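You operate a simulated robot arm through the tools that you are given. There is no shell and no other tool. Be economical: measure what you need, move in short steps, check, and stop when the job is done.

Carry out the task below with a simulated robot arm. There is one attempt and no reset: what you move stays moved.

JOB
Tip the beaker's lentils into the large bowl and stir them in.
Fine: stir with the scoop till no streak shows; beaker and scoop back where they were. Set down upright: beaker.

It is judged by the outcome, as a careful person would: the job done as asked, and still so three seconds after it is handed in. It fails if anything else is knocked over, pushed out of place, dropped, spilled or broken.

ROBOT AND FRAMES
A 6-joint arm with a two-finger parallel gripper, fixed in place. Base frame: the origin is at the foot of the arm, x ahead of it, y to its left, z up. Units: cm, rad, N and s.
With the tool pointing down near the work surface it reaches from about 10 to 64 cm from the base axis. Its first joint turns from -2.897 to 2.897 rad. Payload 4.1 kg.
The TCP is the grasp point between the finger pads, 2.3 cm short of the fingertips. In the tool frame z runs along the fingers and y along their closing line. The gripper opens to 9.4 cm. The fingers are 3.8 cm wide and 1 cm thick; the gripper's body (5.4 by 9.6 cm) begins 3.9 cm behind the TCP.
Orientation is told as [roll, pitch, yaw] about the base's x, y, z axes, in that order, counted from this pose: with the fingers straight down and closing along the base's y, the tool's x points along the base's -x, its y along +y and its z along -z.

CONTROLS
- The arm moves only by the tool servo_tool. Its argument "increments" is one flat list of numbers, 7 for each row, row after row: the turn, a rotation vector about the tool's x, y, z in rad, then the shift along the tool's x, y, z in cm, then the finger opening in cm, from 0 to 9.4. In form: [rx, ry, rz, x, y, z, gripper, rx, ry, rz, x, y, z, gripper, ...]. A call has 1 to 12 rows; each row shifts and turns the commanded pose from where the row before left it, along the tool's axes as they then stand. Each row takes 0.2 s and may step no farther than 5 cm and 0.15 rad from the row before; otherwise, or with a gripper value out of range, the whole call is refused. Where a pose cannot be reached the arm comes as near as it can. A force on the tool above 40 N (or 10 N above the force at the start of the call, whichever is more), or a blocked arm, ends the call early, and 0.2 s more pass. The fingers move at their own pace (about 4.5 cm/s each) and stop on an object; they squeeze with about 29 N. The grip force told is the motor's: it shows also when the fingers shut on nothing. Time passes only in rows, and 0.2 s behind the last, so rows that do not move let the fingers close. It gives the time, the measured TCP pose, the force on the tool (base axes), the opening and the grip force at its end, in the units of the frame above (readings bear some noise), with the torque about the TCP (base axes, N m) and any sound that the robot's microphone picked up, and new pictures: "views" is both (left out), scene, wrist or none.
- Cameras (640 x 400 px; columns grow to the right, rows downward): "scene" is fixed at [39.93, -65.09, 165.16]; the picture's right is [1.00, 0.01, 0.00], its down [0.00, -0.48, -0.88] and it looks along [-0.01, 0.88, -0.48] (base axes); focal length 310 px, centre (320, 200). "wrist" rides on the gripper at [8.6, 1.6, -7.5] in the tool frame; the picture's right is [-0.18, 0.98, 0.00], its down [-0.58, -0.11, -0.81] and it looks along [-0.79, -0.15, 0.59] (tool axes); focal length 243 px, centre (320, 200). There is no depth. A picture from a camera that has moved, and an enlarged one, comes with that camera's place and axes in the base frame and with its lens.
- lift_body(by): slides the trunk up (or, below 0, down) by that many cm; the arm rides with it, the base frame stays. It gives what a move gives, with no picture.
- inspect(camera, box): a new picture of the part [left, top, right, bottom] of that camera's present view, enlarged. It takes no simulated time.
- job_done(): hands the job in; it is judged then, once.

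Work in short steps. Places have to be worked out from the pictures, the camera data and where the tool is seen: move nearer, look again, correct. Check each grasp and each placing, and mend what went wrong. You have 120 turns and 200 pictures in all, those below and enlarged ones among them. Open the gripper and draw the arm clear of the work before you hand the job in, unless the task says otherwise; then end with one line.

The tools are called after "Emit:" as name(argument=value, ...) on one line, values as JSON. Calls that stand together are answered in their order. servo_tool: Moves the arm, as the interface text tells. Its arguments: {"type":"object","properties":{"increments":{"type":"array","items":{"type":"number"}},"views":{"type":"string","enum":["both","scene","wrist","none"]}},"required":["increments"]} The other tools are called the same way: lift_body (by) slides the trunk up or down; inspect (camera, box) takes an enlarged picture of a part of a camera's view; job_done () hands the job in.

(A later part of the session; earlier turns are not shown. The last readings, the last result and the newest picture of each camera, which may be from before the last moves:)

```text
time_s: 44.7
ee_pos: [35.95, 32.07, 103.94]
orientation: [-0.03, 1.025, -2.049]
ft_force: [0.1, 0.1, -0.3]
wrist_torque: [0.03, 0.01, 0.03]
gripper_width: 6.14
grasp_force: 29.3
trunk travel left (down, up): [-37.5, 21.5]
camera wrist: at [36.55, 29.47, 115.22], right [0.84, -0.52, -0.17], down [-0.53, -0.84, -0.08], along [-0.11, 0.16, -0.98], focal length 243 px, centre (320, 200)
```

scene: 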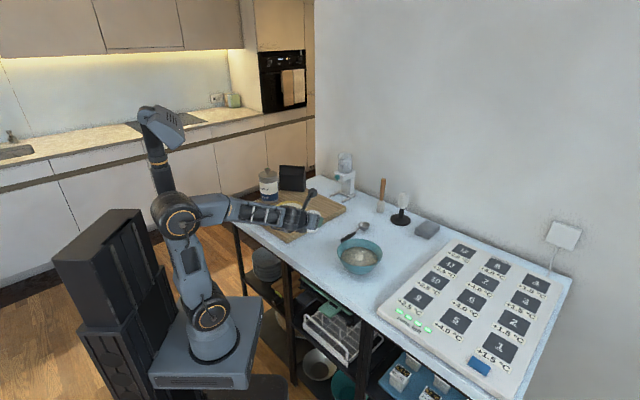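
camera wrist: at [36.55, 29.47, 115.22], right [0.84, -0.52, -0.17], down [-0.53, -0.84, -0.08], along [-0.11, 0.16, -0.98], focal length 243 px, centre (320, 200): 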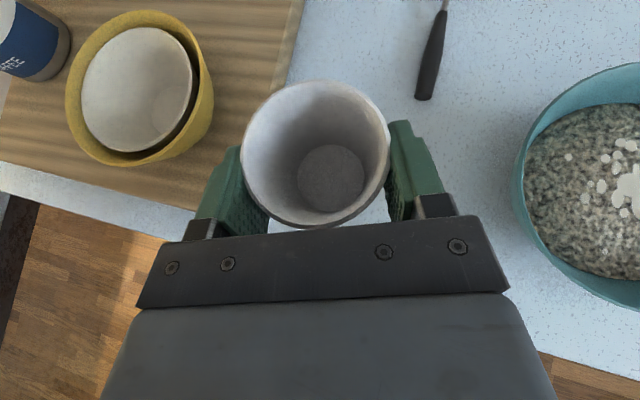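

Lower to the original grasp pose, slowly at the end, then release.

Emit:
servo_tool(increments=[0, 0, 0, -2.35, 0.03, 1.22, 5.0, 0, 0, 0, -2.35, 0.03, 1.22, 5.0, 0, 0, 0, -2.35, 0.03, 1.22, 5.0, 0, 0, 0, -0.5, 0, 0.3, 5.0, 0, 0, 0, -0.4, 0, 0.25, 5.0, 0, 0, 0, 0, 0, 0, 5.0], views="none")

```text
time_s: 46.1
ee_pos: [35.66, 31.46, 95.09]
orientation: [-0.029, 1.027, -2.05]
ft_force: [-0.4, 0.6, 6.1]
wrist_torque: [-0.03, -0.21, -0.01]
gripper_width: 6.11
grasp_force: 29.3
trunk travel left (down, up): [-37.5, 21.5]
```

6 N contact: the beaker is on the table within ~0.3 cm of its old spot. Release.

Emit:
servo_tool(increments=[0, 0, 0, 0, 0, 0, 7.0, 0, 0, 0, 0, 0, 0, 9.4, 0, 0, 0, 0, 0, 0, 9.4, 0, 0, 0, 0, 0, 0, 9.4], views="wrist")

```text
time_s: 47.1
ee_pos: [35.69, 31.52, 95.06]
orientation: [-0.031, 1.024, -2.05]
ft_force: [0.1, -0.1, -0.4]
wrist_torque: [-0.01, 0.01, 0.0]
gripper_width: 9.4
grasp_force: 0.0
trunk travel left (down, up): [-37.5, 21.5]
camera wrist: at [36.28, 28.96, 106.24], right [0.84, -0.51, -0.17], down [-0.53, -0.84, -0.08], along [-0.11, 0.16, -0.98], focal length 243 px, centre (320, 200)
```

wrist: 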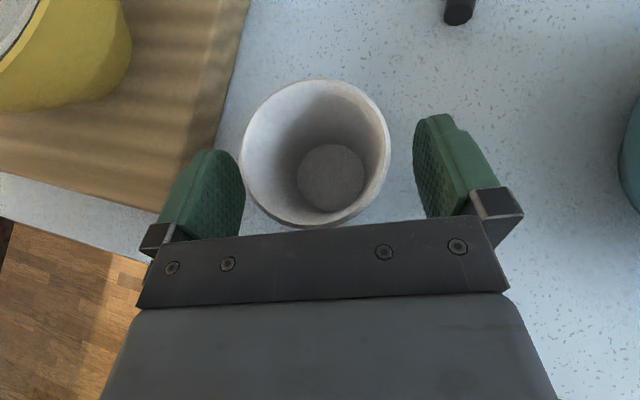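

Beaker stands upright and empty. I retreat straight up with the arm and raise the trunk 12 cm for the scoop.

Emit:
servo_tool(increments=[0, 0, 0, 1.7, -0.15, -1.04, 9.4, 0, 0, 0, 3.42, -0.07, -2.08, 9.4, 0, 0, 0, 3.42, -0.07, -2.08, 9.4], views="none")

Emit:
lift_body(by=12)

Emit:
inspect(camera="scene", box=[260, 180, 420, 280])

```text
time_s: 47.9
ee_pos: [35.28, 31.38, 105.05]
orientation: [-0.029, 1.025, -2.05]
ft_force: [0.5, -0.5, 0.3]
wrist_torque: [0.0, 0.0, -0.01]
gripper_width: 9.39
grasp_force: 0.0
trunk travel left (down, up): [-37.5, 21.5]
```

```text
time_s: 49.4
ee_pos: [35.54, 31.56, 116.97]
orientation: [-0.032, 1.025, -2.05]
ft_force: [0.6, 0.4, 0.2]
wrist_torque: [0.0, 0.01, -0.01]
gripper_width: 9.39
grasp_force: 0.0
trunk travel left (down, up): [-49.5, 9.5]
```

```text
4.00 times, centred on (340, 230) of scene
camera zoom: at [39.93, -65.09, 165.16], right [1.0, 0.01, 0.0], down [0.0, -0.48, -0.88], along [-0.01, 0.88, -0.48], focal length 1241 px, centre (240, 80)
```

zoom: 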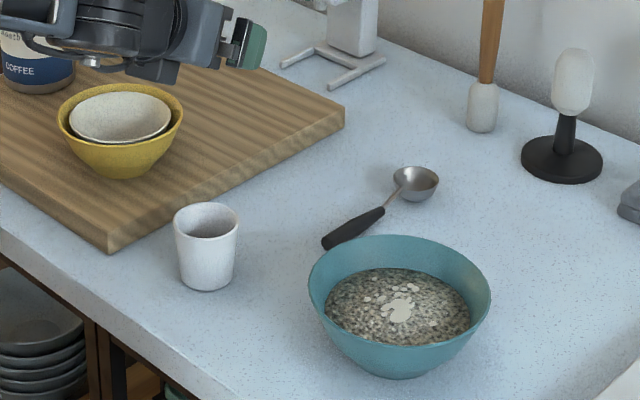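

The beaker is back in place. Now I bring the tool vertical and unwind the wrist so the finger closing line will be across the scoop handle (handle axis at about 45.6° azimuth).

Emit:
servo_tool(increments=[0, -0.1464, 0, 0, 0, 0, 9.4, 0, -0.1464, 0, 0, 0, 0, 9.4, 0, -0.1464, 0, 0, 0, 0, 9.4, 0, -0.1464, 0, 0, 0, 0, 9.4, 0, -0.1464, 0, 0, 0, 0, 9.4, 0, -0.1464, 0, 0, 0, 0, 9.4, 0, -0.1464, 0, 0, 0, 0, 9.4, 0, 0, -0.1497, 0, 0, 0, 9.4, 0, 0, -0.1497, 0, 0, 0, 9.4, 0, 0, -0.1497, 0, 0, 0, 9.4, 0, 0, -0.1497, 0, 0, 0, 9.4, 0, 0, -0.1497, 0, 0, 0, 9.4], views="none")

Emit:
servo_tool(increments=[0, 0, -0.1497, 0, 0, 0, 9.4, 0, 0, -0.1497, 0, 0, 0, 9.4, 0, 0, -0.1497, 0, 0, 0, 9.4, 0, 0, -0.1497, 0, 0, 0, 9.4, 0, 0, -0.1497, 0, 0, 0, 9.4, 0, 0, -0.1497, 0, 0, 0, 9.4, 0, 0, -0.1497, 0, 0, 0, 9.4, 0, 0, -0.1497, 0, 0, 0, 9.4, 0, 0, -0.1497, 0, 0, 0, 9.4, 0, 0, -0.1497, 0, 0, 0, 9.4, 0, 0, -0.1497, 0, 0, 0, 9.4, 0, 0, -0.1497, 0, 0, 0, 9.4], views="none")

Emit:
servo_tool(increments=[0, 0, -0.1497, 0, 0, 0, 9.4, 0, 0, -0.1497, 0, 0, 0, 9.4, 0, 0, 0, 0, 0, 0, 9.4])

```text
time_s: 52.0
ee_pos: [35.42, 31.46, 117.04]
orientation: [-0.013, 0.011, -1.272]
ft_force: [-0.6, -0.2, 0.0]
wrist_torque: [-0.01, -0.01, -0.03]
gripper_width: 9.42
grasp_force: 0.1
trunk travel left (down, up): [-49.5, 9.5]
```

```text
time_s: 54.6
ee_pos: [35.33, 31.48, 116.95]
orientation: [0.013, 0.008, 0.526]
ft_force: [0.6, -0.2, -0.2]
wrist_torque: [0.02, -0.02, 0.0]
gripper_width: 9.41
grasp_force: 0.1
trunk travel left (down, up): [-49.5, 9.5]
```

```text
time_s: 55.4
ee_pos: [35.36, 31.59, 117.03]
orientation: [0.015, 0.004, 0.822]
ft_force: [0.0, -0.3, -0.6]
wrist_torque: [0.05, -0.01, -0.04]
gripper_width: 9.4
grasp_force: 0.0
trunk travel left (down, up): [-49.5, 9.5]
camera wrist: at [28.32, 26.17, 124.59], right [-0.6, 0.8, 0.01], down [0.49, 0.35, 0.8], along [0.64, 0.48, -0.6], focal length 243 px, centre (320, 200)
```

scene: 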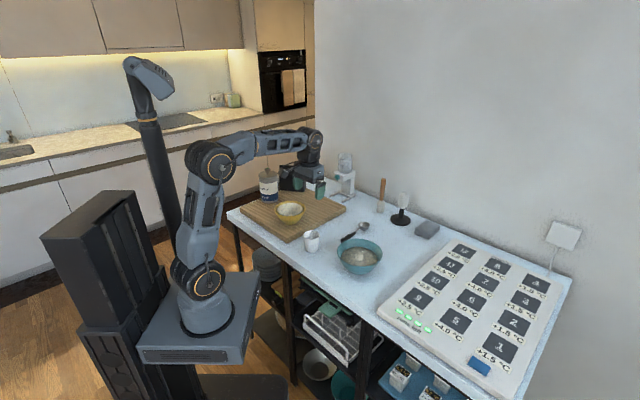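
wrist: 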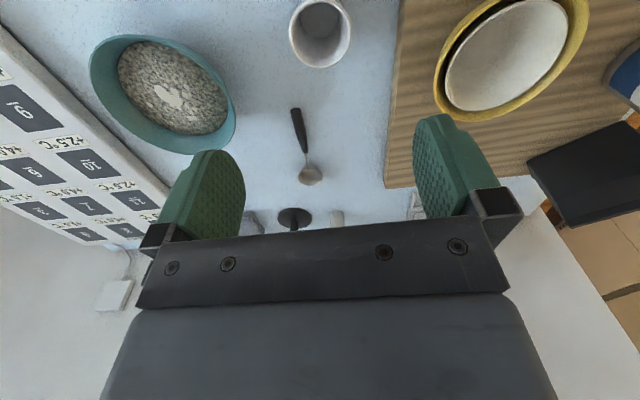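

Wrist unwound fine; yaw 0.82. I move over the handle grasp point (49.9, 38.4) at z≈105.

Emit:
servo_tool(increments=[0, 0, 0, -2.97, -1.2, 2.4, 9.4, 0, 0, 0, -2.97, -1.2, 2.4, 9.4, 0, 0, 0, -2.97, -1.2, 2.4, 9.4, 0, 0, 0, -2.97, -1.2, 2.4, 9.4, 0, 0, 0, -2.97, -1.2, 2.4, 9.4, 0, 0, 0, 0, 0, 0, 9.4])

```text
time_s: 56.8
ee_pos: [49.85, 38.52, 104.92]
orientation: [0.017, 0.004, 0.822]
ft_force: [-0.8, 0.4, -0.3]
wrist_torque: [-0.01, 0.01, -0.01]
gripper_width: 9.41
grasp_force: 0.1
trunk travel left (down, up): [-49.5, 9.5]
camera wrist: at [42.72, 33.16, 112.53], right [-0.59, 0.8, 0.01], down [0.49, 0.35, 0.8], along [0.64, 0.48, -0.6], focal length 243 px, centre (320, 200)
```

scene: 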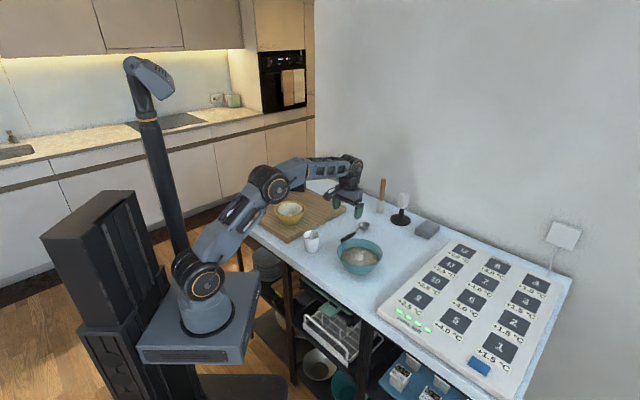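
wrist: 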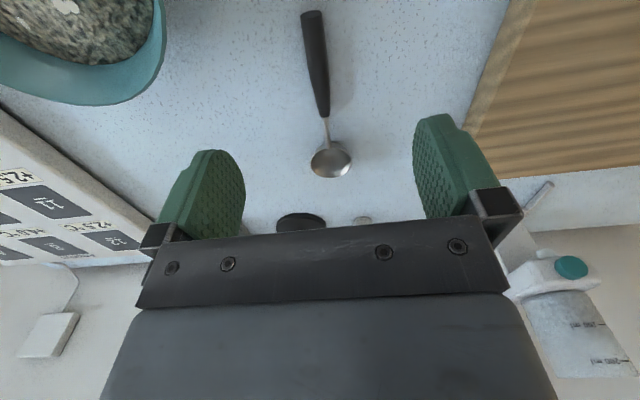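

Handle axis is nearly aligned (tweak +0.04). I descend to z≈94 and check clearance.

Emit:
servo_tool(increments=[0, 0, 0.04, 0, 0, 3, 9.4, 0, 0, 0, 0, 0, 3, 9.4, 0, 0, 0, 0, 0, 3, 9.4, 0, 0, 0, 0, 0, 1.5, 9.4, 0, 0, 0, 0, 0, 0, 9.4], views="wrist")

Emit:
inspect(camera="scene", box=[310, 170, 410, 240])

```text
time_s: 58.0
ee_pos: [49.46, 38.41, 94.37]
orientation: [0.016, 0.006, 0.782]
ft_force: [-0.7, -0.2, 0.1]
wrist_torque: [0.01, 0.01, 0.04]
gripper_width: 9.4
grasp_force: 0.1
trunk travel left (down, up): [-49.5, 9.5]
camera wrist: at [42.18, 33.44, 101.93], right [-0.56, 0.83, 0.01], down [0.5, 0.33, 0.8], along [0.66, 0.46, -0.6], focal length 243 px, centre (320, 200)
```

wrist: 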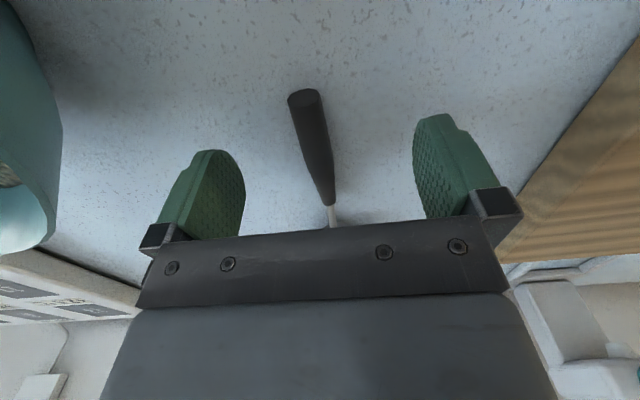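

```text
5.71 times, centred on (360, 205) of scene
camera zoom: at [39.93, -65.09, 165.16], right [1.0, 0.01, 0.0], down [0.0, -0.48, -0.88], along [-0.01, 0.88, -0.48], focal length 1773 px, centre (91, 171)
```

zoom: 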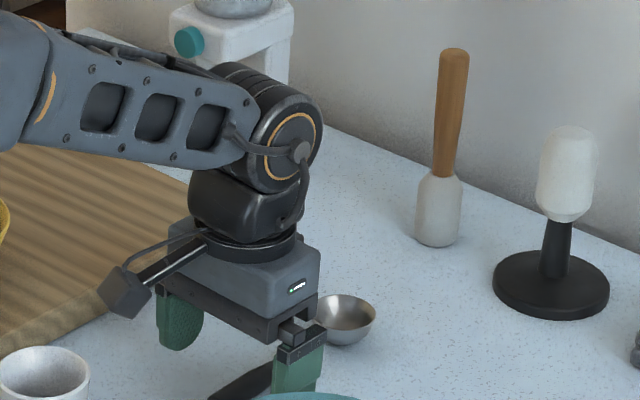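

Handle is centred between the fingers. I go down another 1.6 cm and close.

Emit:
servo_tool(increments=[0, 0, 0, -0.4, 0, 0.8, 9.4, 0, 0, 0, 0, 0, 0.8, 9.4, 0, 0, 0, 0, 0, 0, 9.4], views="none")

```text
time_s: 58.8
ee_pos: [49.88, 38.73, 92.79]
orientation: [0.016, 0.005, 0.783]
ft_force: [-0.4, 0.4, 0.8]
wrist_torque: [-0.01, 0.01, 0.03]
gripper_width: 9.41
grasp_force: 0.1
trunk travel left (down, up): [-49.5, 9.5]
```

No contact; closing on the handle.

Emit:
servo_tool(increments=[0, 0, 0, 0, 0, 0, 3, 0, 0, 0, 0, 0, 0, 0.3, 0, 0, 0, 0, 0, 0, 0.3, 0, 0, 0, 0, 0, 0, 0.3, 0, 0, 0, 0, 0, 0, 0.3, 0, 0, 0, 0, 0, 0, 0.3], views="wrist")

```text
time_s: 60.2
ee_pos: [49.91, 38.9, 92.65]
orientation: [0.017, 0.005, 0.782]
ft_force: [1.0, 0.2, 0.0]
wrist_torque: [0.04, -0.03, -0.01]
gripper_width: 1.52
grasp_force: 29.3
trunk travel left (down, up): [-49.5, 9.5]
camera wrist: at [42.53, 33.75, 100.34], right [-0.56, 0.83, 0.01], down [0.5, 0.33, 0.8], along [0.66, 0.46, -0.6], focal length 243 px, centre (320, 200)
```

wrist: 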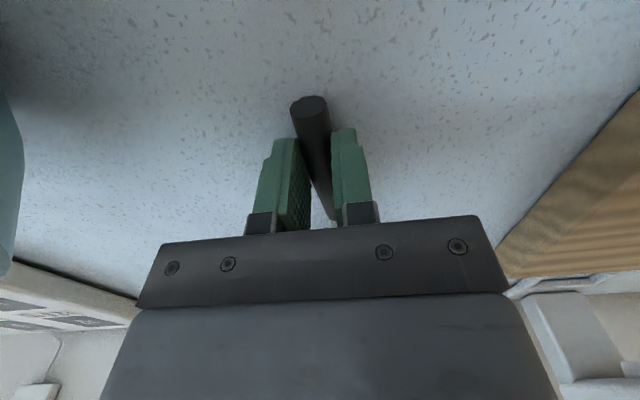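

Scoop gripped (1.52 cm, 29 N). I lift it straight up.

Emit:
servo_tool(increments=[0, 0, 0, 0, 0, -1.5, 0.3, 0, 0, 0, 0, 0, -4, 0.3, 0, 0, 0, 0, 0, -4.5, 0.3, 0, 0, 0, 0, 0, -4.5, 0.3, 0, 0, 0, 0, 0, -4.5, 0.3, 0, 0, 0, 0, 0, -3, 0.3, 0, 0, 0, 0, 0, 0, 0.3])

Emit:
inspect(camera="scene", box=[290, 120, 450, 220])

```text
time_s: 61.8
ee_pos: [50.4, 38.49, 114.7]
orientation: [0.016, 0.004, 0.783]
ft_force: [0.1, -0.7, -0.1]
wrist_torque: [-0.02, 0.04, 0.0]
gripper_width: 1.52
grasp_force: 28.8
trunk travel left (down, up): [-49.5, 9.5]
camera wrist: at [43.04, 33.43, 122.3], right [-0.56, 0.83, 0.01], down [0.5, 0.33, 0.8], along [0.66, 0.46, -0.6], focal length 243 px, centre (320, 200)
```

scene: 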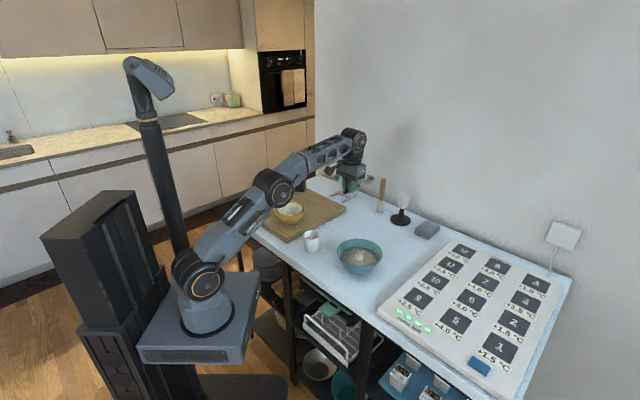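
wrist: 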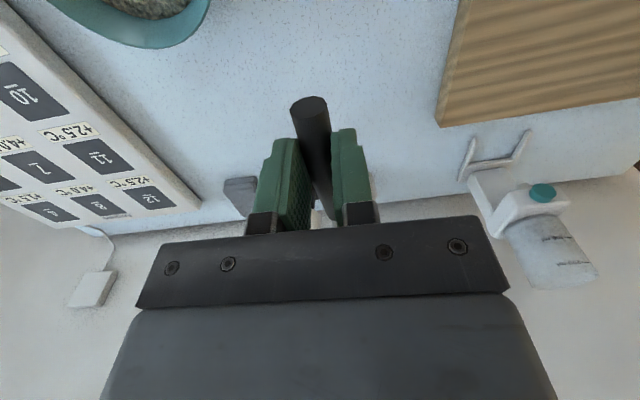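

```text
4.00 times, centred on (370, 170) of scene
camera zoom: at [39.93, -65.09, 165.16], right [1.0, 0.01, 0.0], down [0.0, -0.48, -0.88], along [-0.01, 0.88, -0.48], focal length 1241 px, centre (120, 320)
```

zoom: 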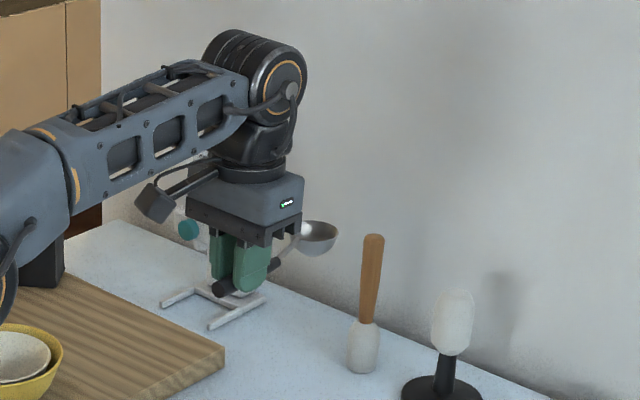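

Scoop is secure. I move to above the bowl area and start turning the wrist so the scoop can be pointed downward.

Emit:
servo_tool(increments=[0, 0, 0, 3.24, -2, 0, 0.3, 0, 0, 0, 3.24, -2, 0, 0.3, 0, 0, 0, 3.24, -2, 0, 0.3, 0, 0, 0, 3.24, -2, 0, 0.3, 0, 0, 0, 3.24, -2, 0, 0.3, 0, 0, 0.145, 0, 0, 0, 0.3, 0, 0, 0.145, 0, 0, 0, 0.3, 0, 0, 0.145, 0, 0, 0, 0.3, 0, 0, 0.145, 0, 0, 0, 0.3, 0, 0, 0.145, 0, 0, 0, 0.3, 0, 0, 0.145, 0, 0, 0, 0.3, 0, 0, 0.145, 0, 0, 0, 0.3], views="none")

Emit:
servo_tool(increments=[0, 0, 0.145, 0, 0, 0, 0.3, 0, 0, 0.145, 0, 0, 0, 0.3, 0, 0, 0.145, 0, 0, 0, 0.3, 0, 0, 0.145, 0, 0, 0, 0.3, 0, 0, 0.145, 0, 0, 0, 0.3, 0, 0, 0.145, 0, 0, 0, 0.3, 0, 0, 0.145, 0, 0, 0, 0.3, 0, 0, 0.145, 0, 0, 0, 0.3, 0, 0, 0.145, 0, 0, 0, 0.3, 0, 0, 0.145, 0, 0, 0, 0.3, 0, 0, 0.145, 0, 0, 0, 0.3, 0, 0, 0.145, 0, 0, 0, 0.3])

```text
time_s: 64.4
ee_pos: [45.71, 20.05, 114.73]
orientation: [0.005, 0.016, -0.237]
ft_force: [0.2, -0.7, -0.5]
wrist_torque: [0.0, 0.01, 0.0]
gripper_width: 1.53
grasp_force: 28.9
trunk travel left (down, up): [-49.5, 9.5]
```

```text
time_s: 67.0
ee_pos: [45.75, 20.26, 114.81]
orientation: [-0.016, 0.0, -1.976]
ft_force: [0.4, 0.7, -1.3]
wrist_torque: [0.06, 0.0, 0.0]
gripper_width: 1.54
grasp_force: 29.1
trunk travel left (down, up): [-49.5, 9.5]
camera wrist: at [50.63, 27.39, 122.18], right [0.83, -0.56, -0.02], down [-0.32, -0.5, 0.81], along [-0.46, -0.67, -0.59], focal length 243 px, centre (320, 200)
```

scene: 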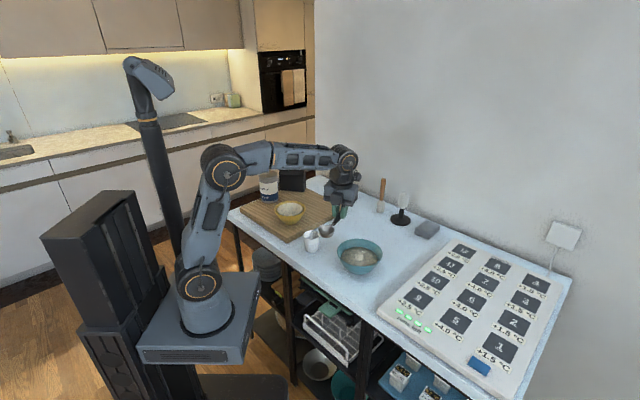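
wrist: 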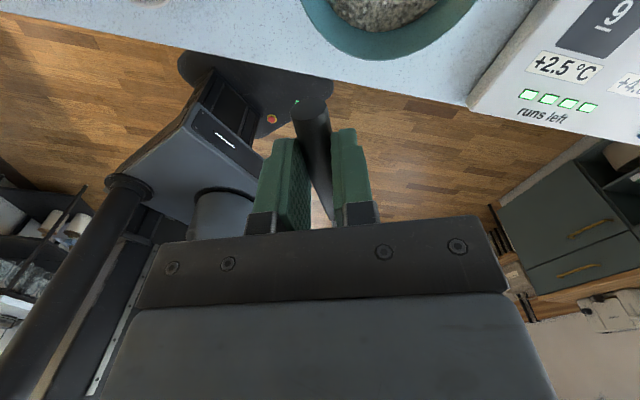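

Now finish the heading (~50°) and tilt the tool outward ~60° so the scoop head points down; still well above the bowl.

Emit:
servo_tool(increments=[0, 0, 0.145, 0, 0, 0, 0.3, 0, 0, 0.145, 0, 0, 0, 0.3, 0, 0.15, 0, 0, 0, 0, 0.3, 0, 0.15, 0, 0, 0, 0, 0.3, 0, 0.15, 0, 0, 0, 0, 0.3, 0, 0.15, 0, 0, 0, 0, 0.3, 0, 0.15, 0, 0, 0, 0, 0.3, 0, 0.15, 0, 0, 0, 0, 0.3, 0, 0.15, 0, 0, 0, 0, 0.3], views="scene")

```text
time_s: 69.0
ee_pos: [45.74, 20.01, 114.63]
orientation: [-0.029, 1.046, -2.292]
ft_force: [0.1, 0.2, -0.6]
wrist_torque: [-0.01, -0.01, 0.0]
gripper_width: 1.5
grasp_force: 28.8
trunk travel left (down, up): [-49.5, 9.5]
```

scene: 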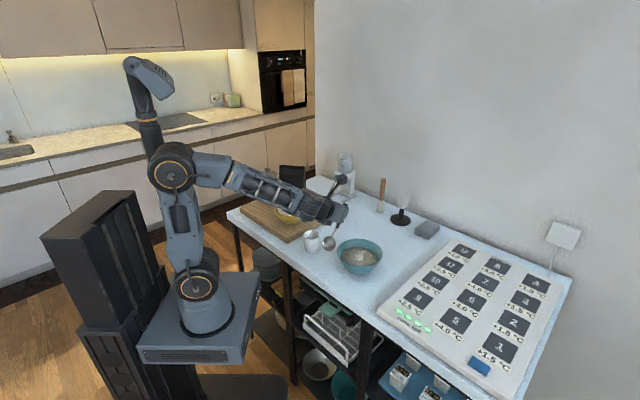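

No limits. I move above the bowl with the scoop pointing down, then lower the trunk.

Emit:
servo_tool(increments=[0, 0, 0, 2.98, 1.01, 1.46, 0.3, 0, 0, 0, 2.98, 1.01, 1.46, 0.3, 0, 0, 0, 2.98, 1.01, 1.46, 0.3, 0, 0, 0, 2.98, 1.01, 1.46, 0.3, 0, 0, 0, 0, 0, 0, 0.3], views="none")

Emit:
lift_body(by=-11)

Emit:
servo_tool(increments=[0, 0, 0, 0, 0, 0, 0.3])

Emit:
inspect(camera="scene", box=[290, 180, 450, 280])

```text
time_s: 70.2
ee_pos: [56.16, 26.06, 121.87]
orientation: [-0.031, 1.046, -2.294]
ft_force: [0.0, 0.5, -0.6]
wrist_torque: [0.03, -0.05, 0.01]
gripper_width: 1.52
grasp_force: 29.3
trunk travel left (down, up): [-49.5, 9.5]
```

```text
time_s: 71.6
ee_pos: [56.07, 25.98, 111.01]
orientation: [-0.032, 1.044, -2.291]
ft_force: [0.4, -0.5, -0.3]
wrist_torque: [0.04, 0.02, 0.01]
gripper_width: 1.5
grasp_force: 28.5
trunk travel left (down, up): [-38.5, 20.5]
```

```text
time_s: 72.0
ee_pos: [56.13, 25.97, 111.14]
orientation: [-0.031, 1.045, -2.292]
ft_force: [-0.6, 0.7, 0.6]
wrist_torque: [0.04, -0.01, 0.02]
gripper_width: 1.54
grasp_force: 28.7
trunk travel left (down, up): [-38.5, 20.5]
camera wrist: at [55.96, 23.17, 122.2], right [0.7, -0.7, -0.17], down [-0.72, -0.69, -0.1], along [-0.05, 0.19, -0.98], focal length 243 px, centre (320, 200)
```

scene: 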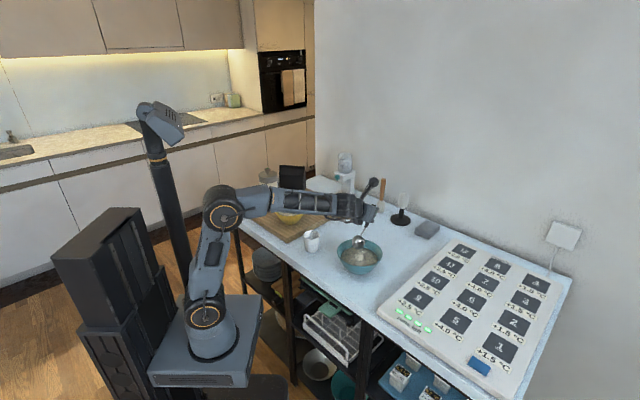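
wrist: 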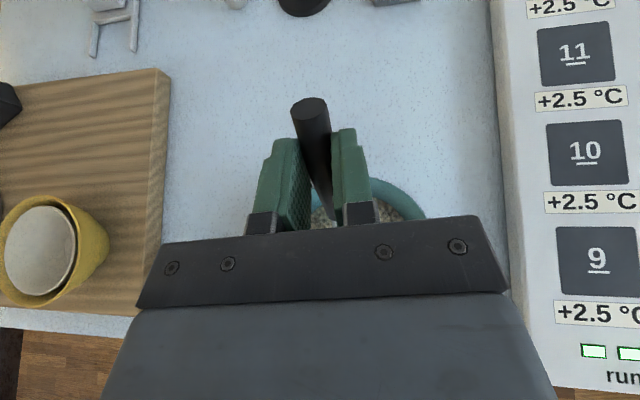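

```text
4.00 times, centred on (370, 230) of scene
camera zoom: at [39.93, -65.09, 165.16], right [1.0, 0.01, 0.0], down [0.0, -0.48, -0.88], along [-0.01, 0.88, -0.48], focal length 1241 px, centre (120, 80)
```

zoom: 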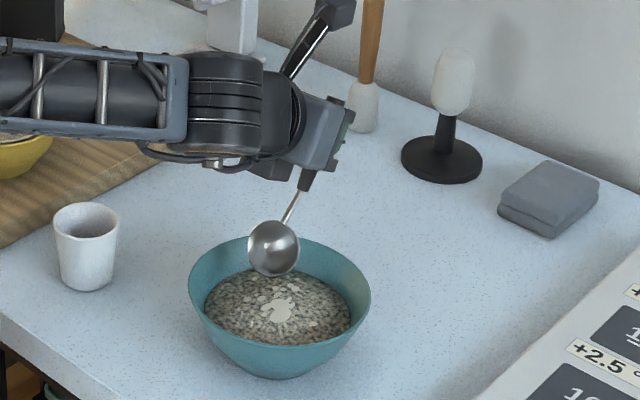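

The scoop head is at about (52.6, 23, 100), just above the contents. I centre it and lower about 5 cm so it dips in.

Emit:
servo_tool(increments=[0, 0, 0, -1.5, 0.3, 0.73, 0.3, 0, 0, 0, -1.5, 0.3, 0.73, 0.3, 0, 0, 0, -1.6, 0.3, 0.75, 0.3, 0, 0, 0, 0, 0, 0, 0.3], views="none")

Emit:
inspect(camera="scene", box=[310, 205, 420, 280])

```text
time_s: 73.0
ee_pos: [56.47, 25.24, 105.77]
orientation: [-0.03, 1.045, -2.292]
ft_force: [-0.6, 0.5, 0.1]
wrist_torque: [0.02, 0.0, 0.02]
gripper_width: 1.54
grasp_force: 29.1
trunk travel left (down, up): [-38.5, 20.5]
```

```text
5.33 times, centred on (365, 242) of scene
camera zoom: at [39.93, -65.09, 165.16], right [1.0, 0.01, 0.0], down [0.0, -0.48, -0.88], along [-0.01, 0.88, -0.48], focal length 1655 px, centre (80, -27)
```

zoom: 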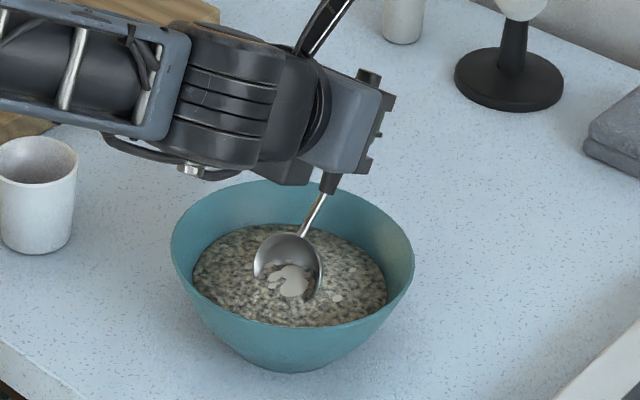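

The scoop is entering the contents centrally. I go 1.5 cm deeper and make one gentle circle of 2.5 cm radius, watching the force.

Emit:
servo_tool(increments=[0, 0, 0, -1.3, 0, 0.75, 0.3, 0, 0, 0, 0, 2.5, 0, 0.3, 0, 0, 0, 0.884, -0.732, 1.531, 0.3, 0, 0, 0, 0.366, -1.768, 0.634, 0.3, 0, 0, 0, -0.366, -1.768, -0.634, 0.3, 0, 0, 0, -0.884, -0.732, -1.531, 0.3, 0, 0, 0, -0.884, 0.732, -1.531, 0.3, 0, 0, 0, -0.366, 1.768, -0.634, 0.3, 0, 0, 0, 0.366, 1.768, 0.634, 0.3, 0, 0, 0, 0.884, 0.732, 1.531, 0.3], views="none")

Emit:
inspect(camera="scene", box=[310, 205, 420, 280])

```text
time_s: 75.2
ee_pos: [58.49, 23.5, 104.43]
orientation: [-0.033, 1.045, -2.292]
ft_force: [-0.4, 0.2, -0.2]
wrist_torque: [0.0, 0.01, 0.01]
gripper_width: 1.53
grasp_force: 29.3
trunk travel left (down, up): [-38.5, 20.5]
```

```text
5.33 times, centred on (365, 242) of scene
camera zoom: at [39.93, -65.09, 165.16], right [1.0, 0.01, 0.0], down [0.0, -0.48, -0.88], along [-0.01, 0.88, -0.48], focal length 1655 px, centre (80, -27)
```

zoom: 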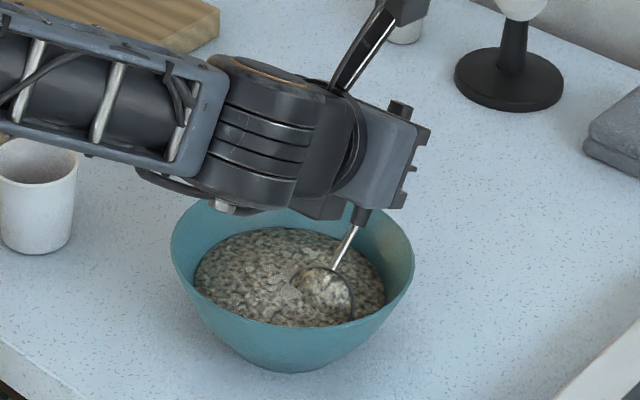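

Stirring works, with no force and the bowl unmoved. Streaks are fading; another round and a half.

Emit:
servo_tool(increments=[0, 0, 0, 0.884, -0.732, 1.531, 0.3, 0, 0, 0, 0.366, -1.768, 0.634, 0.3, 0, 0, 0, -0.366, -1.768, -0.634, 0.3, 0, 0, 0, -0.884, -0.732, -1.531, 0.3, 0, 0, 0, -0.884, 0.732, -1.531, 0.3, 0, 0, 0, -0.366, 1.768, -0.634, 0.3, 0, 0, 0, 0.366, 1.768, 0.634, 0.3, 0, 0, 0, 0.884, 0.732, 1.531, 0.3, 0, 0, 0, 0.884, -0.732, 1.531, 0.3, 0, 0, 0, 0.366, -1.768, 0.634, 0.3, 0, 0, 0, -0.366, -1.768, -0.634, 0.3, 0, 0, 0, -0.884, -0.732, -1.531, 0.3], views="none")

Emit:
servo_tool(increments=[0, 0, 0, -0.884, 0.732, -1.531, 0.3, 0, 0, 0, -0.366, 1.768, -0.634, 0.3, 0, 0, 0, 0.366, 1.768, 0.634, 0.3, 0, 0, 0, 0.884, 0.732, 1.531, 0.3, 0, 0, 0, 0.884, -0.732, 1.531, 0.3, 0, 0, 0, 0.366, -1.768, 0.634, 0.3, 0, 0, 0, -0.366, -1.768, -0.634, 0.3, 0, 0, 0, -0.884, -0.732, -1.531, 0.3], views="none")

Emit:
inspect(camera="scene", box=[310, 205, 420, 280])

```text
time_s: 77.8
ee_pos: [54.42, 26.79, 104.52]
orientation: [-0.03, 1.046, -2.292]
ft_force: [0.3, 0.0, -1.0]
wrist_torque: [0.0, -0.02, -0.04]
gripper_width: 1.53
grasp_force: 28.7
trunk travel left (down, up): [-38.5, 20.5]
```

```text
time_s: 79.6
ee_pos: [54.57, 26.71, 104.41]
orientation: [-0.032, 1.046, -2.291]
ft_force: [0.0, -0.5, -1.3]
wrist_torque: [0.02, -0.01, -0.01]
gripper_width: 1.52
grasp_force: 29.0
trunk travel left (down, up): [-38.5, 20.5]
```

```text
5.33 times, centred on (365, 242) of scene
camera zoom: at [39.93, -65.09, 165.16], right [1.0, 0.01, 0.0], down [0.0, -0.48, -0.88], along [-0.01, 0.88, -0.48], focal length 1655 px, centre (80, -27)
```

zoom: 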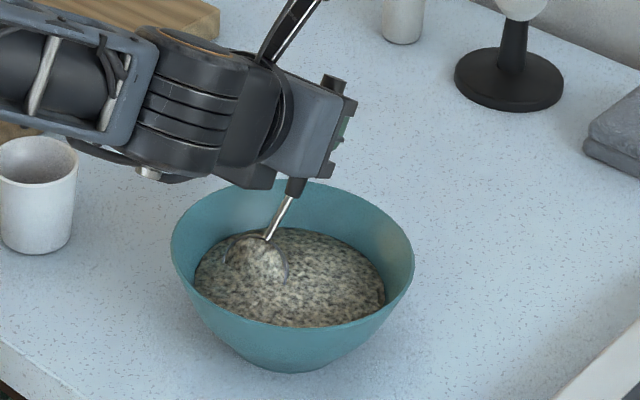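

Blotches are mostly gone. Two more circuits plus a pass through the middle for good measure.

Emit:
servo_tool(increments=[0, 0, 0, -0.884, 0.732, -1.531, 0.3, 0, 0, 0, -0.366, 1.768, -0.634, 0.3, 0, 0, 0, 0.366, 1.768, 0.634, 0.3, 0, 0, 0, 0.884, 0.732, 1.531, 0.3, 0, 0, 0, 0.884, -0.732, 1.531, 0.3, 0, 0, 0, 0.366, -1.768, 0.634, 0.3, 0, 0, 0, -0.366, -1.768, -0.634, 0.3, 0, 0, 0, -0.884, -0.732, -1.531, 0.3, 0, 0, 0, -0.884, 0.732, -1.531, 0.3, 0, 0, 0, -0.366, 1.768, -0.634, 0.3, 0, 0, 0, 0.366, 1.768, 0.634, 0.3, 0, 0, 0, 0.884, 0.732, 1.531, 0.3], views="none")

Emit:
servo_tool(increments=[0, 0, 0, 0.884, -0.732, 1.531, 0.3, 0, 0, 0, 0.366, -1.768, 0.634, 0.3, 0, 0, 0, -0.366, -1.768, -0.634, 0.3, 0, 0, 0, -0.884, -0.732, -1.531, 0.3, 0, 0, 0, 0, 2.5, 0, 0.3, 0, 0, 0, 0.6, 0, 1.04, 0.3, 0, 0, 0, -0.6, -1.2, -1.04, 0.3, 0, 0, 0, -0.6, 1.2, -1.04, 0.3, 0, 0, 0, 0.6, 1.2, 1.04, 0.3, 0, 0, 0, 0, -1.2, 0, 0.3], views="none")

Emit:
servo_tool(increments=[0, 0, 0, 1.73, 0, -1.0, 0.3, 0, 0, 0, 1.73, 0, -1.0, 0.3, 0, 0, 0, 1.73, 0, -1.0, 0.3, 0, 0, 0, 0, 0, 0, 0.3], views="none")

Emit:
inspect(camera="scene", box=[310, 205, 420, 280])

```text
time_s: 82.2
ee_pos: [58.37, 23.5, 104.21]
orientation: [-0.03, 1.047, -2.29]
ft_force: [0.5, 0.6, -0.3]
wrist_torque: [0.01, -0.01, -0.01]
gripper_width: 1.54
grasp_force: 29.2
trunk travel left (down, up): [-38.5, 20.5]
```

```text
time_s: 84.4
ee_pos: [56.46, 25.09, 104.43]
orientation: [-0.033, 1.045, -2.293]
ft_force: [0.9, 0.2, -1.5]
wrist_torque: [-0.01, -0.03, 0.0]
gripper_width: 1.51
grasp_force: 28.9
trunk travel left (down, up): [-38.5, 20.5]
```

```text
time_s: 85.4
ee_pos: [56.49, 25.14, 110.48]
orientation: [-0.031, 1.044, -2.292]
ft_force: [0.5, 0.3, -0.4]
wrist_torque: [0.01, -0.05, 0.01]
gripper_width: 1.5
grasp_force: 29.3
trunk travel left (down, up): [-38.5, 20.5]
```

```text
5.33 times, centred on (365, 242) of scene
camera zoom: at [39.93, -65.09, 165.16], right [1.0, 0.01, 0.0], down [0.0, -0.48, -0.88], along [-0.01, 0.88, -0.48], focal length 1655 px, centre (80, -27)
```

zoom: 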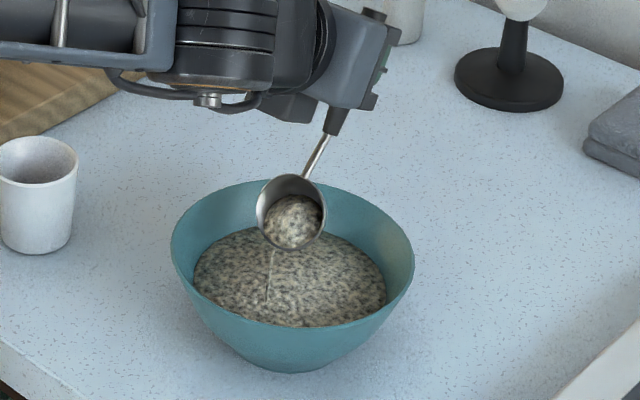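

Contents look uniform, but the scoop still holds some and is dribbling back into the bowl. I wait and see how much drains.

Emit:
servo_tool(increments=[0, 0, 0, 0, 0, 0, 0.3, 0, 0, 0, 0, 0, 0, 0.3, 0, 0, 0, 0, 0, 0, 0.3, 0, 0, 0, 0, 0, 0, 0.3, 0, 0, 0, 0, 0, 0, 0.3, 0, 0, 0, 0, 0, 0, 0.3], views="none")

Emit:
inspect(camera="scene", box=[320, 210, 400, 265])

```text
time_s: 86.8
ee_pos: [56.5, 25.11, 110.48]
orientation: [-0.031, 1.045, -2.293]
ft_force: [0.8, -0.7, -0.8]
wrist_torque: [0.02, 0.0, 0.01]
gripper_width: 1.56
grasp_force: 29.4
trunk travel left (down, up): [-38.5, 20.5]
```

```text
7.27 times, centred on (360, 238) of scene
camera zoom: at [39.93, -65.09, 165.16], right [1.0, 0.01, 0.0], down [0.0, -0.48, -0.88], along [-0.01, 0.88, -0.48], focal length 2257 px, centre (29, -73)
```

zoom: 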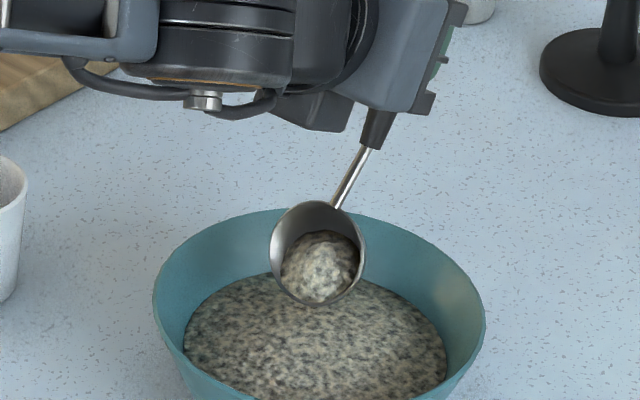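

The scoop retains a heap, so I must tip it out over the bowl: raise a bit and turn the heading to ~77° so the wrist can pitch past horizontal.

Emit:
servo_tool(increments=[0, 0, 0, 1.73, 0, -1.0, 0.3, 0, 0, 0, 1.73, 0, -1.0, 0.3, 0.108, 0, -0.0625, 0, 0, 0, 0.3, 0.108, 0, -0.0625, 0, 0, 0, 0.3, 0.108, 0, -0.0625, 0, 0, 0, 0.3, 0.108, 0, -0.0625, 0, 0, 0, 0.3], views="none")

```text
time_s: 88.2
ee_pos: [56.53, 25.01, 114.43]
orientation: [-0.03, 1.053, -1.787]
ft_force: [-0.3, 0.7, 0.5]
wrist_torque: [0.02, 0.01, -0.02]
gripper_width: 1.53
grasp_force: 29.1
trunk travel left (down, up): [-38.5, 20.5]
```

Now pitch the tool to about horizontal while shifting so the scoop head stays over the bowl.

Emit:
servo_tool(increments=[0, 0.1, 0, -0.32, -0.445, -0.62, 0.3, 0, 0.1, 0, -0.25, -0.445, -0.65, 0.3, 0, 0.1, 0, -0.18, -0.445, -0.68, 0.3, 0, 0.1, 0, -0.11, -0.445, -0.69, 0.3], views="none")

Emit:
inspect(camera="scene", box=[310, 200, 420, 275])

```text
time_s: 89.2
ee_pos: [54.26, 22.57, 114.51]
orientation: [-0.124, 1.454, -1.889]
ft_force: [-0.3, 0.0, -0.6]
wrist_torque: [0.01, 0.01, -0.01]
gripper_width: 1.53
grasp_force: 28.6
trunk travel left (down, up): [-38.5, 20.5]
```

```text
5.33 times, centred on (365, 238) of scene
camera zoom: at [39.93, -65.09, 165.16], right [1.0, 0.01, 0.0], down [0.0, -0.48, -0.88], along [-0.01, 0.88, -0.48], focal length 1655 px, centre (80, 0)
```

zoom: 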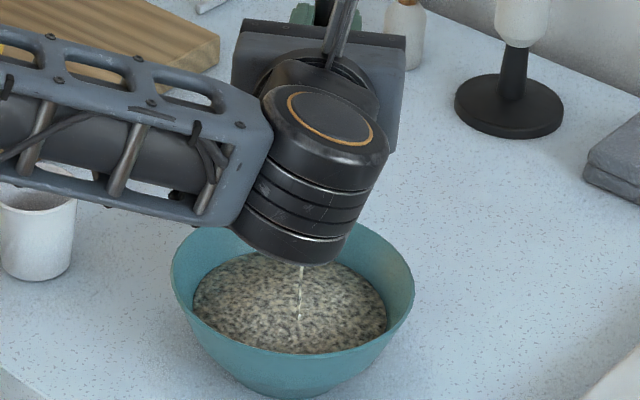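

No limit, and the scoop is emptying into the middle of the bowl. Continue past horizontal and wait.

Emit:
servo_tool(increments=[0, 0.1, 0, -0.03, -0.2, -0.5, 0.3, 0, 0.1, 0, 0.02, -0.2, -0.3, 0.3, 0, 0.1, 0, 0, 0, 0, 0.3, 0, 0.1, 0, 0, 0, 0, 0.3, 0, 0, 0, 0, 0, 0, 0.3, 0, 0, 0, 0, 0, 0, 0.3, 0, 0, 0, 0, 0, 0, 0.3, 0, 0, 0, 0, 0, 0, 0.3], views="scene")

Emit:
inspect(camera="scene", box=[310, 200, 420, 275])

```text
time_s: 91.0
ee_pos: [53.76, 22.01, 114.57]
orientation: [-3.09, 1.289, 1.427]
ft_force: [-0.3, -0.2, -0.4]
wrist_torque: [-0.03, -0.02, -0.01]
gripper_width: 1.52
grasp_force: 29.2
trunk travel left (down, up): [-38.5, 20.5]
```

scene: 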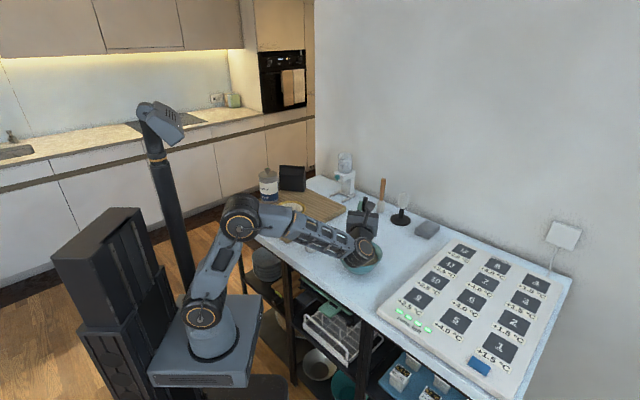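

```text
5.33 times, centred on (365, 238) of scene
camera zoom: at [39.93, -65.09, 165.16], right [1.0, 0.01, 0.0], down [0.0, -0.48, -0.88], along [-0.01, 0.88, -0.48], focal length 1655 px, centre (80, 0)
```

zoom: 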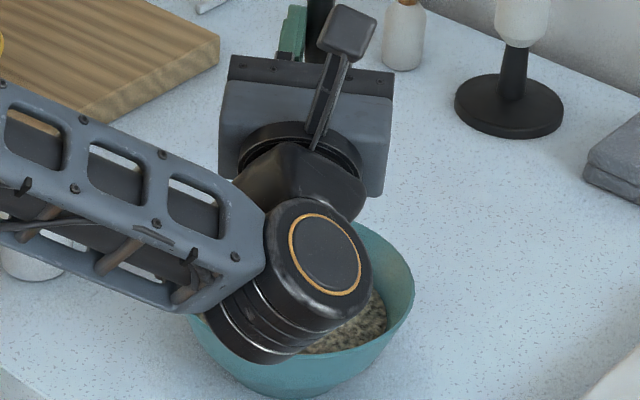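

Tipped past horizontal; now reverse the pitch and check that the scoop is empty.

Emit:
servo_tool(increments=[0, -0.1, 0, 0, 0, 0, 0.3, 0, -0.1, 0, 0, 0, 0, 0.3, 0, -0.1, 0, 0, 0.2, 0.3, 0.3, 0, -0.1, 0, 0.05, 0.2, 0.5, 0.3, 0, -0.1, 0, 0.11, 0.445, 0.69, 0.3, 0, -0.1, 0, 0.18, 0.445, 0.68, 0.3, 0, -0.1, 0, 0.25, 0.445, 0.65, 0.3, 0, -0.1, 0, 0.32, 0.445, 0.62, 0.3, -0.108, 0, 0.0625, 0, 0, 0, 0.3, -0.108, 0, 0.0625, 0, 0, 0, 0.3, -0.108, 0, 0.0625, 0, 0, 0, 0.3, -0.108, 0, 0.0625, 0, 0, 0, 0.3], views="none")

Emit:
inspect(camera="scene", box=[310, 200, 420, 275])

```text
time_s: 93.6
ee_pos: [56.56, 24.97, 114.87]
orientation: [-0.031, 1.046, -2.293]
ft_force: [0.4, 0.4, -0.5]
wrist_torque: [0.05, 0.0, 0.02]
gripper_width: 1.53
grasp_force: 29.5
trunk travel left (down, up): [-38.5, 20.5]
```

```text
5.33 times, centred on (365, 238) of scene
camera zoom: at [39.93, -65.09, 165.16], right [1.0, 0.01, 0.0], down [0.0, -0.48, -0.88], along [-0.01, 0.88, -0.48], focal length 1655 px, centre (80, 0)
```

zoom: 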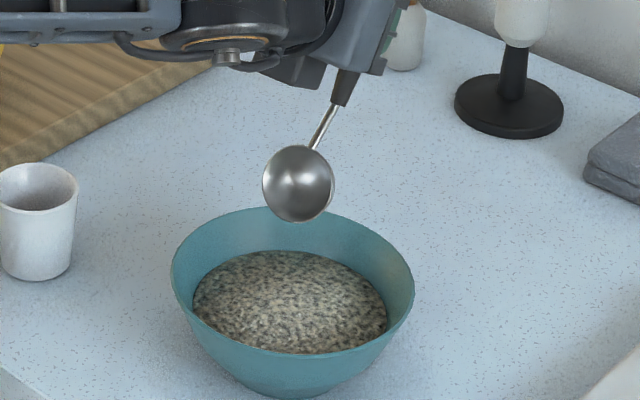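

Scoop is empty. A close look at the mix for any remaining streak before returning the scoop.

Emit:
inspect(camera="scene", box=[338, 240, 386, 270])

```text
13.33 times, centred on (362, 255) of scene
camera zoom: at [39.93, -65.09, 165.16], right [1.0, 0.01, 0.0], down [0.0, -0.48, -0.88], along [-0.01, 0.88, -0.48], focal length 4137 px, centre (-240, -533)
```

zoom: 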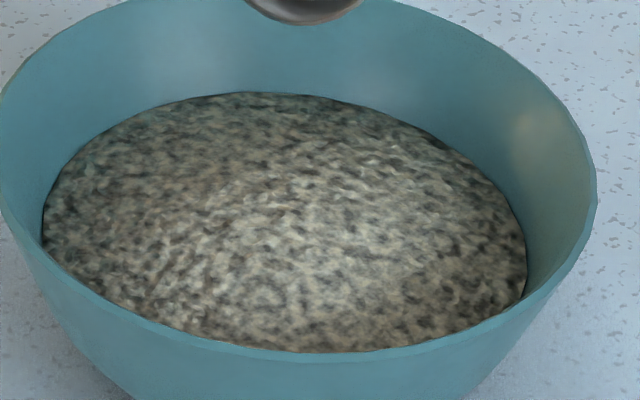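

The mix is uniform with no streak. Now returning the scoop: trunk back up, move inward, and bring the tool vertical.

Emit:
lift_body(by=11)

Emit:
servo_tool(increments=[0, 0, 0, -3.07, -1.15, -1.32, 0.3, 0, 0, 0, -3.07, -1.15, -1.32, 0.3, 0, 0, 0, -3.07, -1.15, -1.32, 0.3, 0, 0, 0, -3.07, -1.15, -1.32, 0.3, 0, -0.15, 0, 0, 0, 0, 0.3, 0, -0.15, 0, 0, 0, 0, 0.3, 0, -0.15, 0, 0, 0, 0, 0.3, 0, -0.15, 0, 0, 0, 0, 0.3, 0, -0.15, 0, 0, 0, 0, 0.3, 0, -0.15, 0, 0, 0, 0, 0.3, 0, -0.145, 0, 0, 0, 0, 0.3], views="none")

Emit:
servo_tool(increments=[0, 0, -0.1464, 0, 0, 0, 0.3, 0, 0, -0.1464, 0, 0, 0, 0.3, 0, 0, -0.1464, 0, 0, 0, 0.3, 0, 0, -0.1464, 0, 0, 0, 0.3, 0, 0, -0.1464, 0, 0, 0, 0.3, 0, 0, -0.1464, 0, 0, 0, 0.3, 0, 0, -0.1464, 0, 0, 0, 0.3, 0, 0, -0.1464, 0, 0, 0, 0.3, 0, 0, -0.1464, 0, 0, 0, 0.3, 0, 0, -0.1464, 0, 0, 0, 0.3, 0, 0, -0.1464, 0, 0, 0, 0.3, 0, 0, -0.1464, 0, 0, 0, 0.3], views="none")

Emit:
servo_tool(increments=[0, 0, -0.1464, 0, 0, 0, 0.3, 0, 0, -0.1464, 0, 0, 0, 0.3, 0, 0, -0.1464, 0, 0, 0, 0.3, 0, 0, -0.1464, 0, 0, 0, 0.3, 0, 0, -0.1464, 0, 0, 0, 0.3, 0, 0, -0.1464, 0, 0, 0, 0.3, 0, 0, -0.1464, 0, 0, 0, 0.3, 0, 0, -0.1464, 0, 0, 0, 0.3, 0, 0, -0.1464, 0, 0, 0, 0.3])

```text
time_s: 95.0
ee_pos: [56.54, 25.04, 125.93]
orientation: [-0.031, 1.044, -2.292]
ft_force: [0.1, -0.2, 0.8]
wrist_torque: [0.0, -0.03, -0.02]
gripper_width: 1.54
grasp_force: 29.1
trunk travel left (down, up): [-49.5, 9.5]
```

```text
time_s: 97.5
ee_pos: [46.19, 19.88, 117.95]
orientation: [-0.016, -0.001, -2.264]
ft_force: [-0.7, 0.8, -0.1]
wrist_torque: [-0.01, -0.02, 0.01]
gripper_width: 1.52
grasp_force: 29.4
trunk travel left (down, up): [-49.5, 9.5]
```

```text
time_s: 100.0
ee_pos: [46.15, 19.82, 117.85]
orientation: [0.003, 0.015, -0.505]
ft_force: [0.0, -0.4, -0.5]
wrist_torque: [0.02, 0.03, 0.02]
gripper_width: 1.52
grasp_force: 28.4
trunk travel left (down, up): [-49.5, 9.5]
```

```text
time_s: 102.0
ee_pos: [46.08, 19.82, 117.86]
orientation: [0.016, 0.001, 0.815]
ft_force: [0.1, 0.7, -1.4]
wrist_torque: [-0.04, 0.03, 0.01]
gripper_width: 1.52
grasp_force: 29.0
trunk travel left (down, up): [-49.5, 9.5]
camera wrist: at [38.9, 14.55, 125.47], right [-0.59, 0.81, 0.02], down [0.49, 0.34, 0.8], along [0.65, 0.48, -0.59], focal length 243 px, centre (320, 200)
```

scene: 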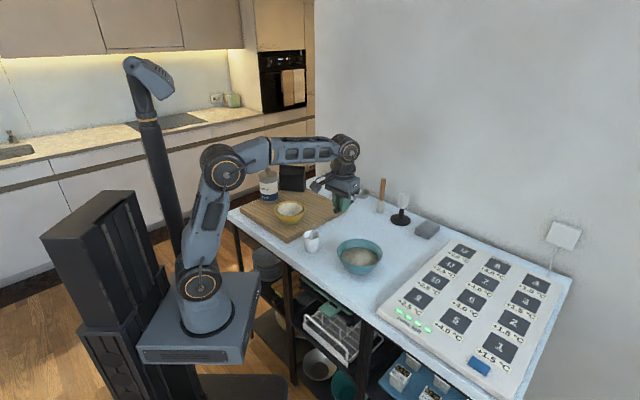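
wrist: 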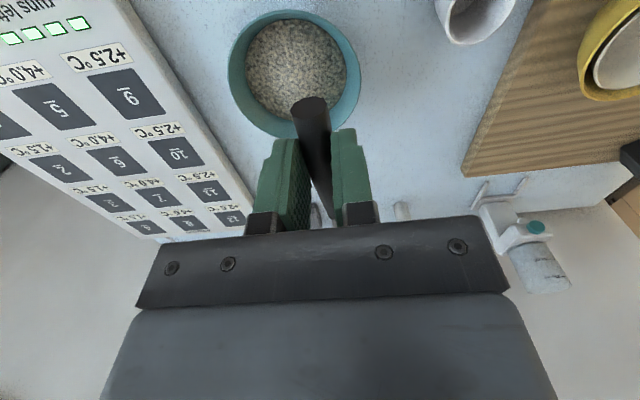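

Orientation nearly restored. I move above the original scoop spot and descend to just above the table.

Emit:
servo_tool(increments=[0, 0, 0.033, 0, 0, 0, 0.3, 0, 0, 0, -3.22, 2.16, 0, 0.3, 0, 0, 0, -3.22, 2.16, 0, 0.3, 0, 0, 0, -3.22, 2.16, 0, 0.3, 0, 0, 0, -3.22, 2.16, 0, 0.3, 0, 0, 0, -3.22, 2.16, 0, 0.3, 0, 0, 0, 0, 0, 4.5, 0.3, 0, 0, 0, 0, 0, 4.5, 0.3, 0, 0, 0, 0, 0, 4.5, 0.3, 0, 0, 0, 0, 0, 4.5, 0.3, 0, 0, 0, 0, 0, 3.5, 0.3, 0, 0, 0, 0, 0, 0, 0.3], views="none")

Emit:
inspect(camera="scene", box=[310, 170, 410, 240])

```text
time_s: 104.7
ee_pos: [49.72, 39.03, 96.44]
orientation: [0.016, 0.0, 0.777]
ft_force: [0.6, 0.3, -0.6]
wrist_torque: [-0.01, 0.02, -0.01]
gripper_width: 1.51
grasp_force: 29.4
trunk travel left (down, up): [-49.5, 9.5]
```

```text
5.71 times, centred on (360, 205) of scene
camera zoom: at [39.93, -65.09, 165.16], right [1.0, 0.01, 0.0], down [0.0, -0.48, -0.88], along [-0.01, 0.88, -0.48], focal length 1773 px, centre (91, 171)
```

zoom: 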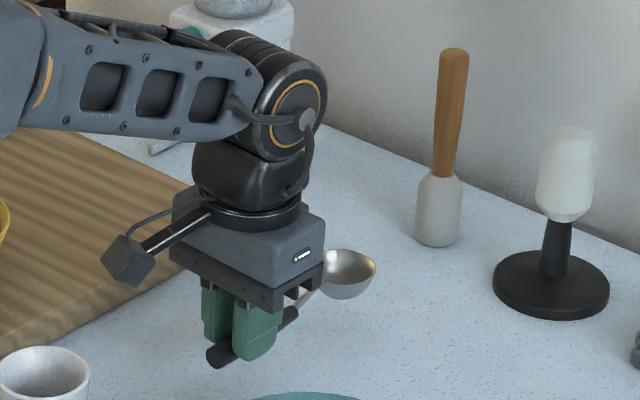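

In line with its old place. Lower the last 3.7 cm slowly.

Emit:
servo_tool(increments=[0, 0, 0, 0, -0.2, 1.5, 0.3, 0, 0, 0, 0, 0, 1.3, 0.3, 0, 0, 0, 0, 0, 0.5, 0.3, 0, 0, 0, 0, 0, 0.35, 0.3, 0, 0, 0, 0, 0, 0, 0.3], views="none")

```text
time_s: 105.8
ee_pos: [49.7, 38.93, 92.95]
orientation: [0.017, 0.001, 0.779]
ft_force: [0.2, 0.2, -0.3]
wrist_torque: [-0.04, 0.01, 0.03]
gripper_width: 1.49
grasp_force: 29.0
trunk travel left (down, up): [-49.5, 9.5]
```

Still no contact; go down another ~0.3 cm to the grasp height and check the force.

Emit:
servo_tool(increments=[0, 0, 0, 0, 0, 0.15, 0.3, 0, 0, 0, 0, 0, 0.12, 0.3, 0, 0, 0, 0, 0, 0, 0.3], views="none")

```text
time_s: 106.7
ee_pos: [49.76, 38.95, 92.83]
orientation: [0.016, -0.004, 0.778]
ft_force: [-0.8, 0.2, 13.7]
wrist_torque: [-0.28, 0.16, 0.0]
gripper_width: 1.49
grasp_force: 29.1
trunk travel left (down, up): [-49.5, 9.5]
```

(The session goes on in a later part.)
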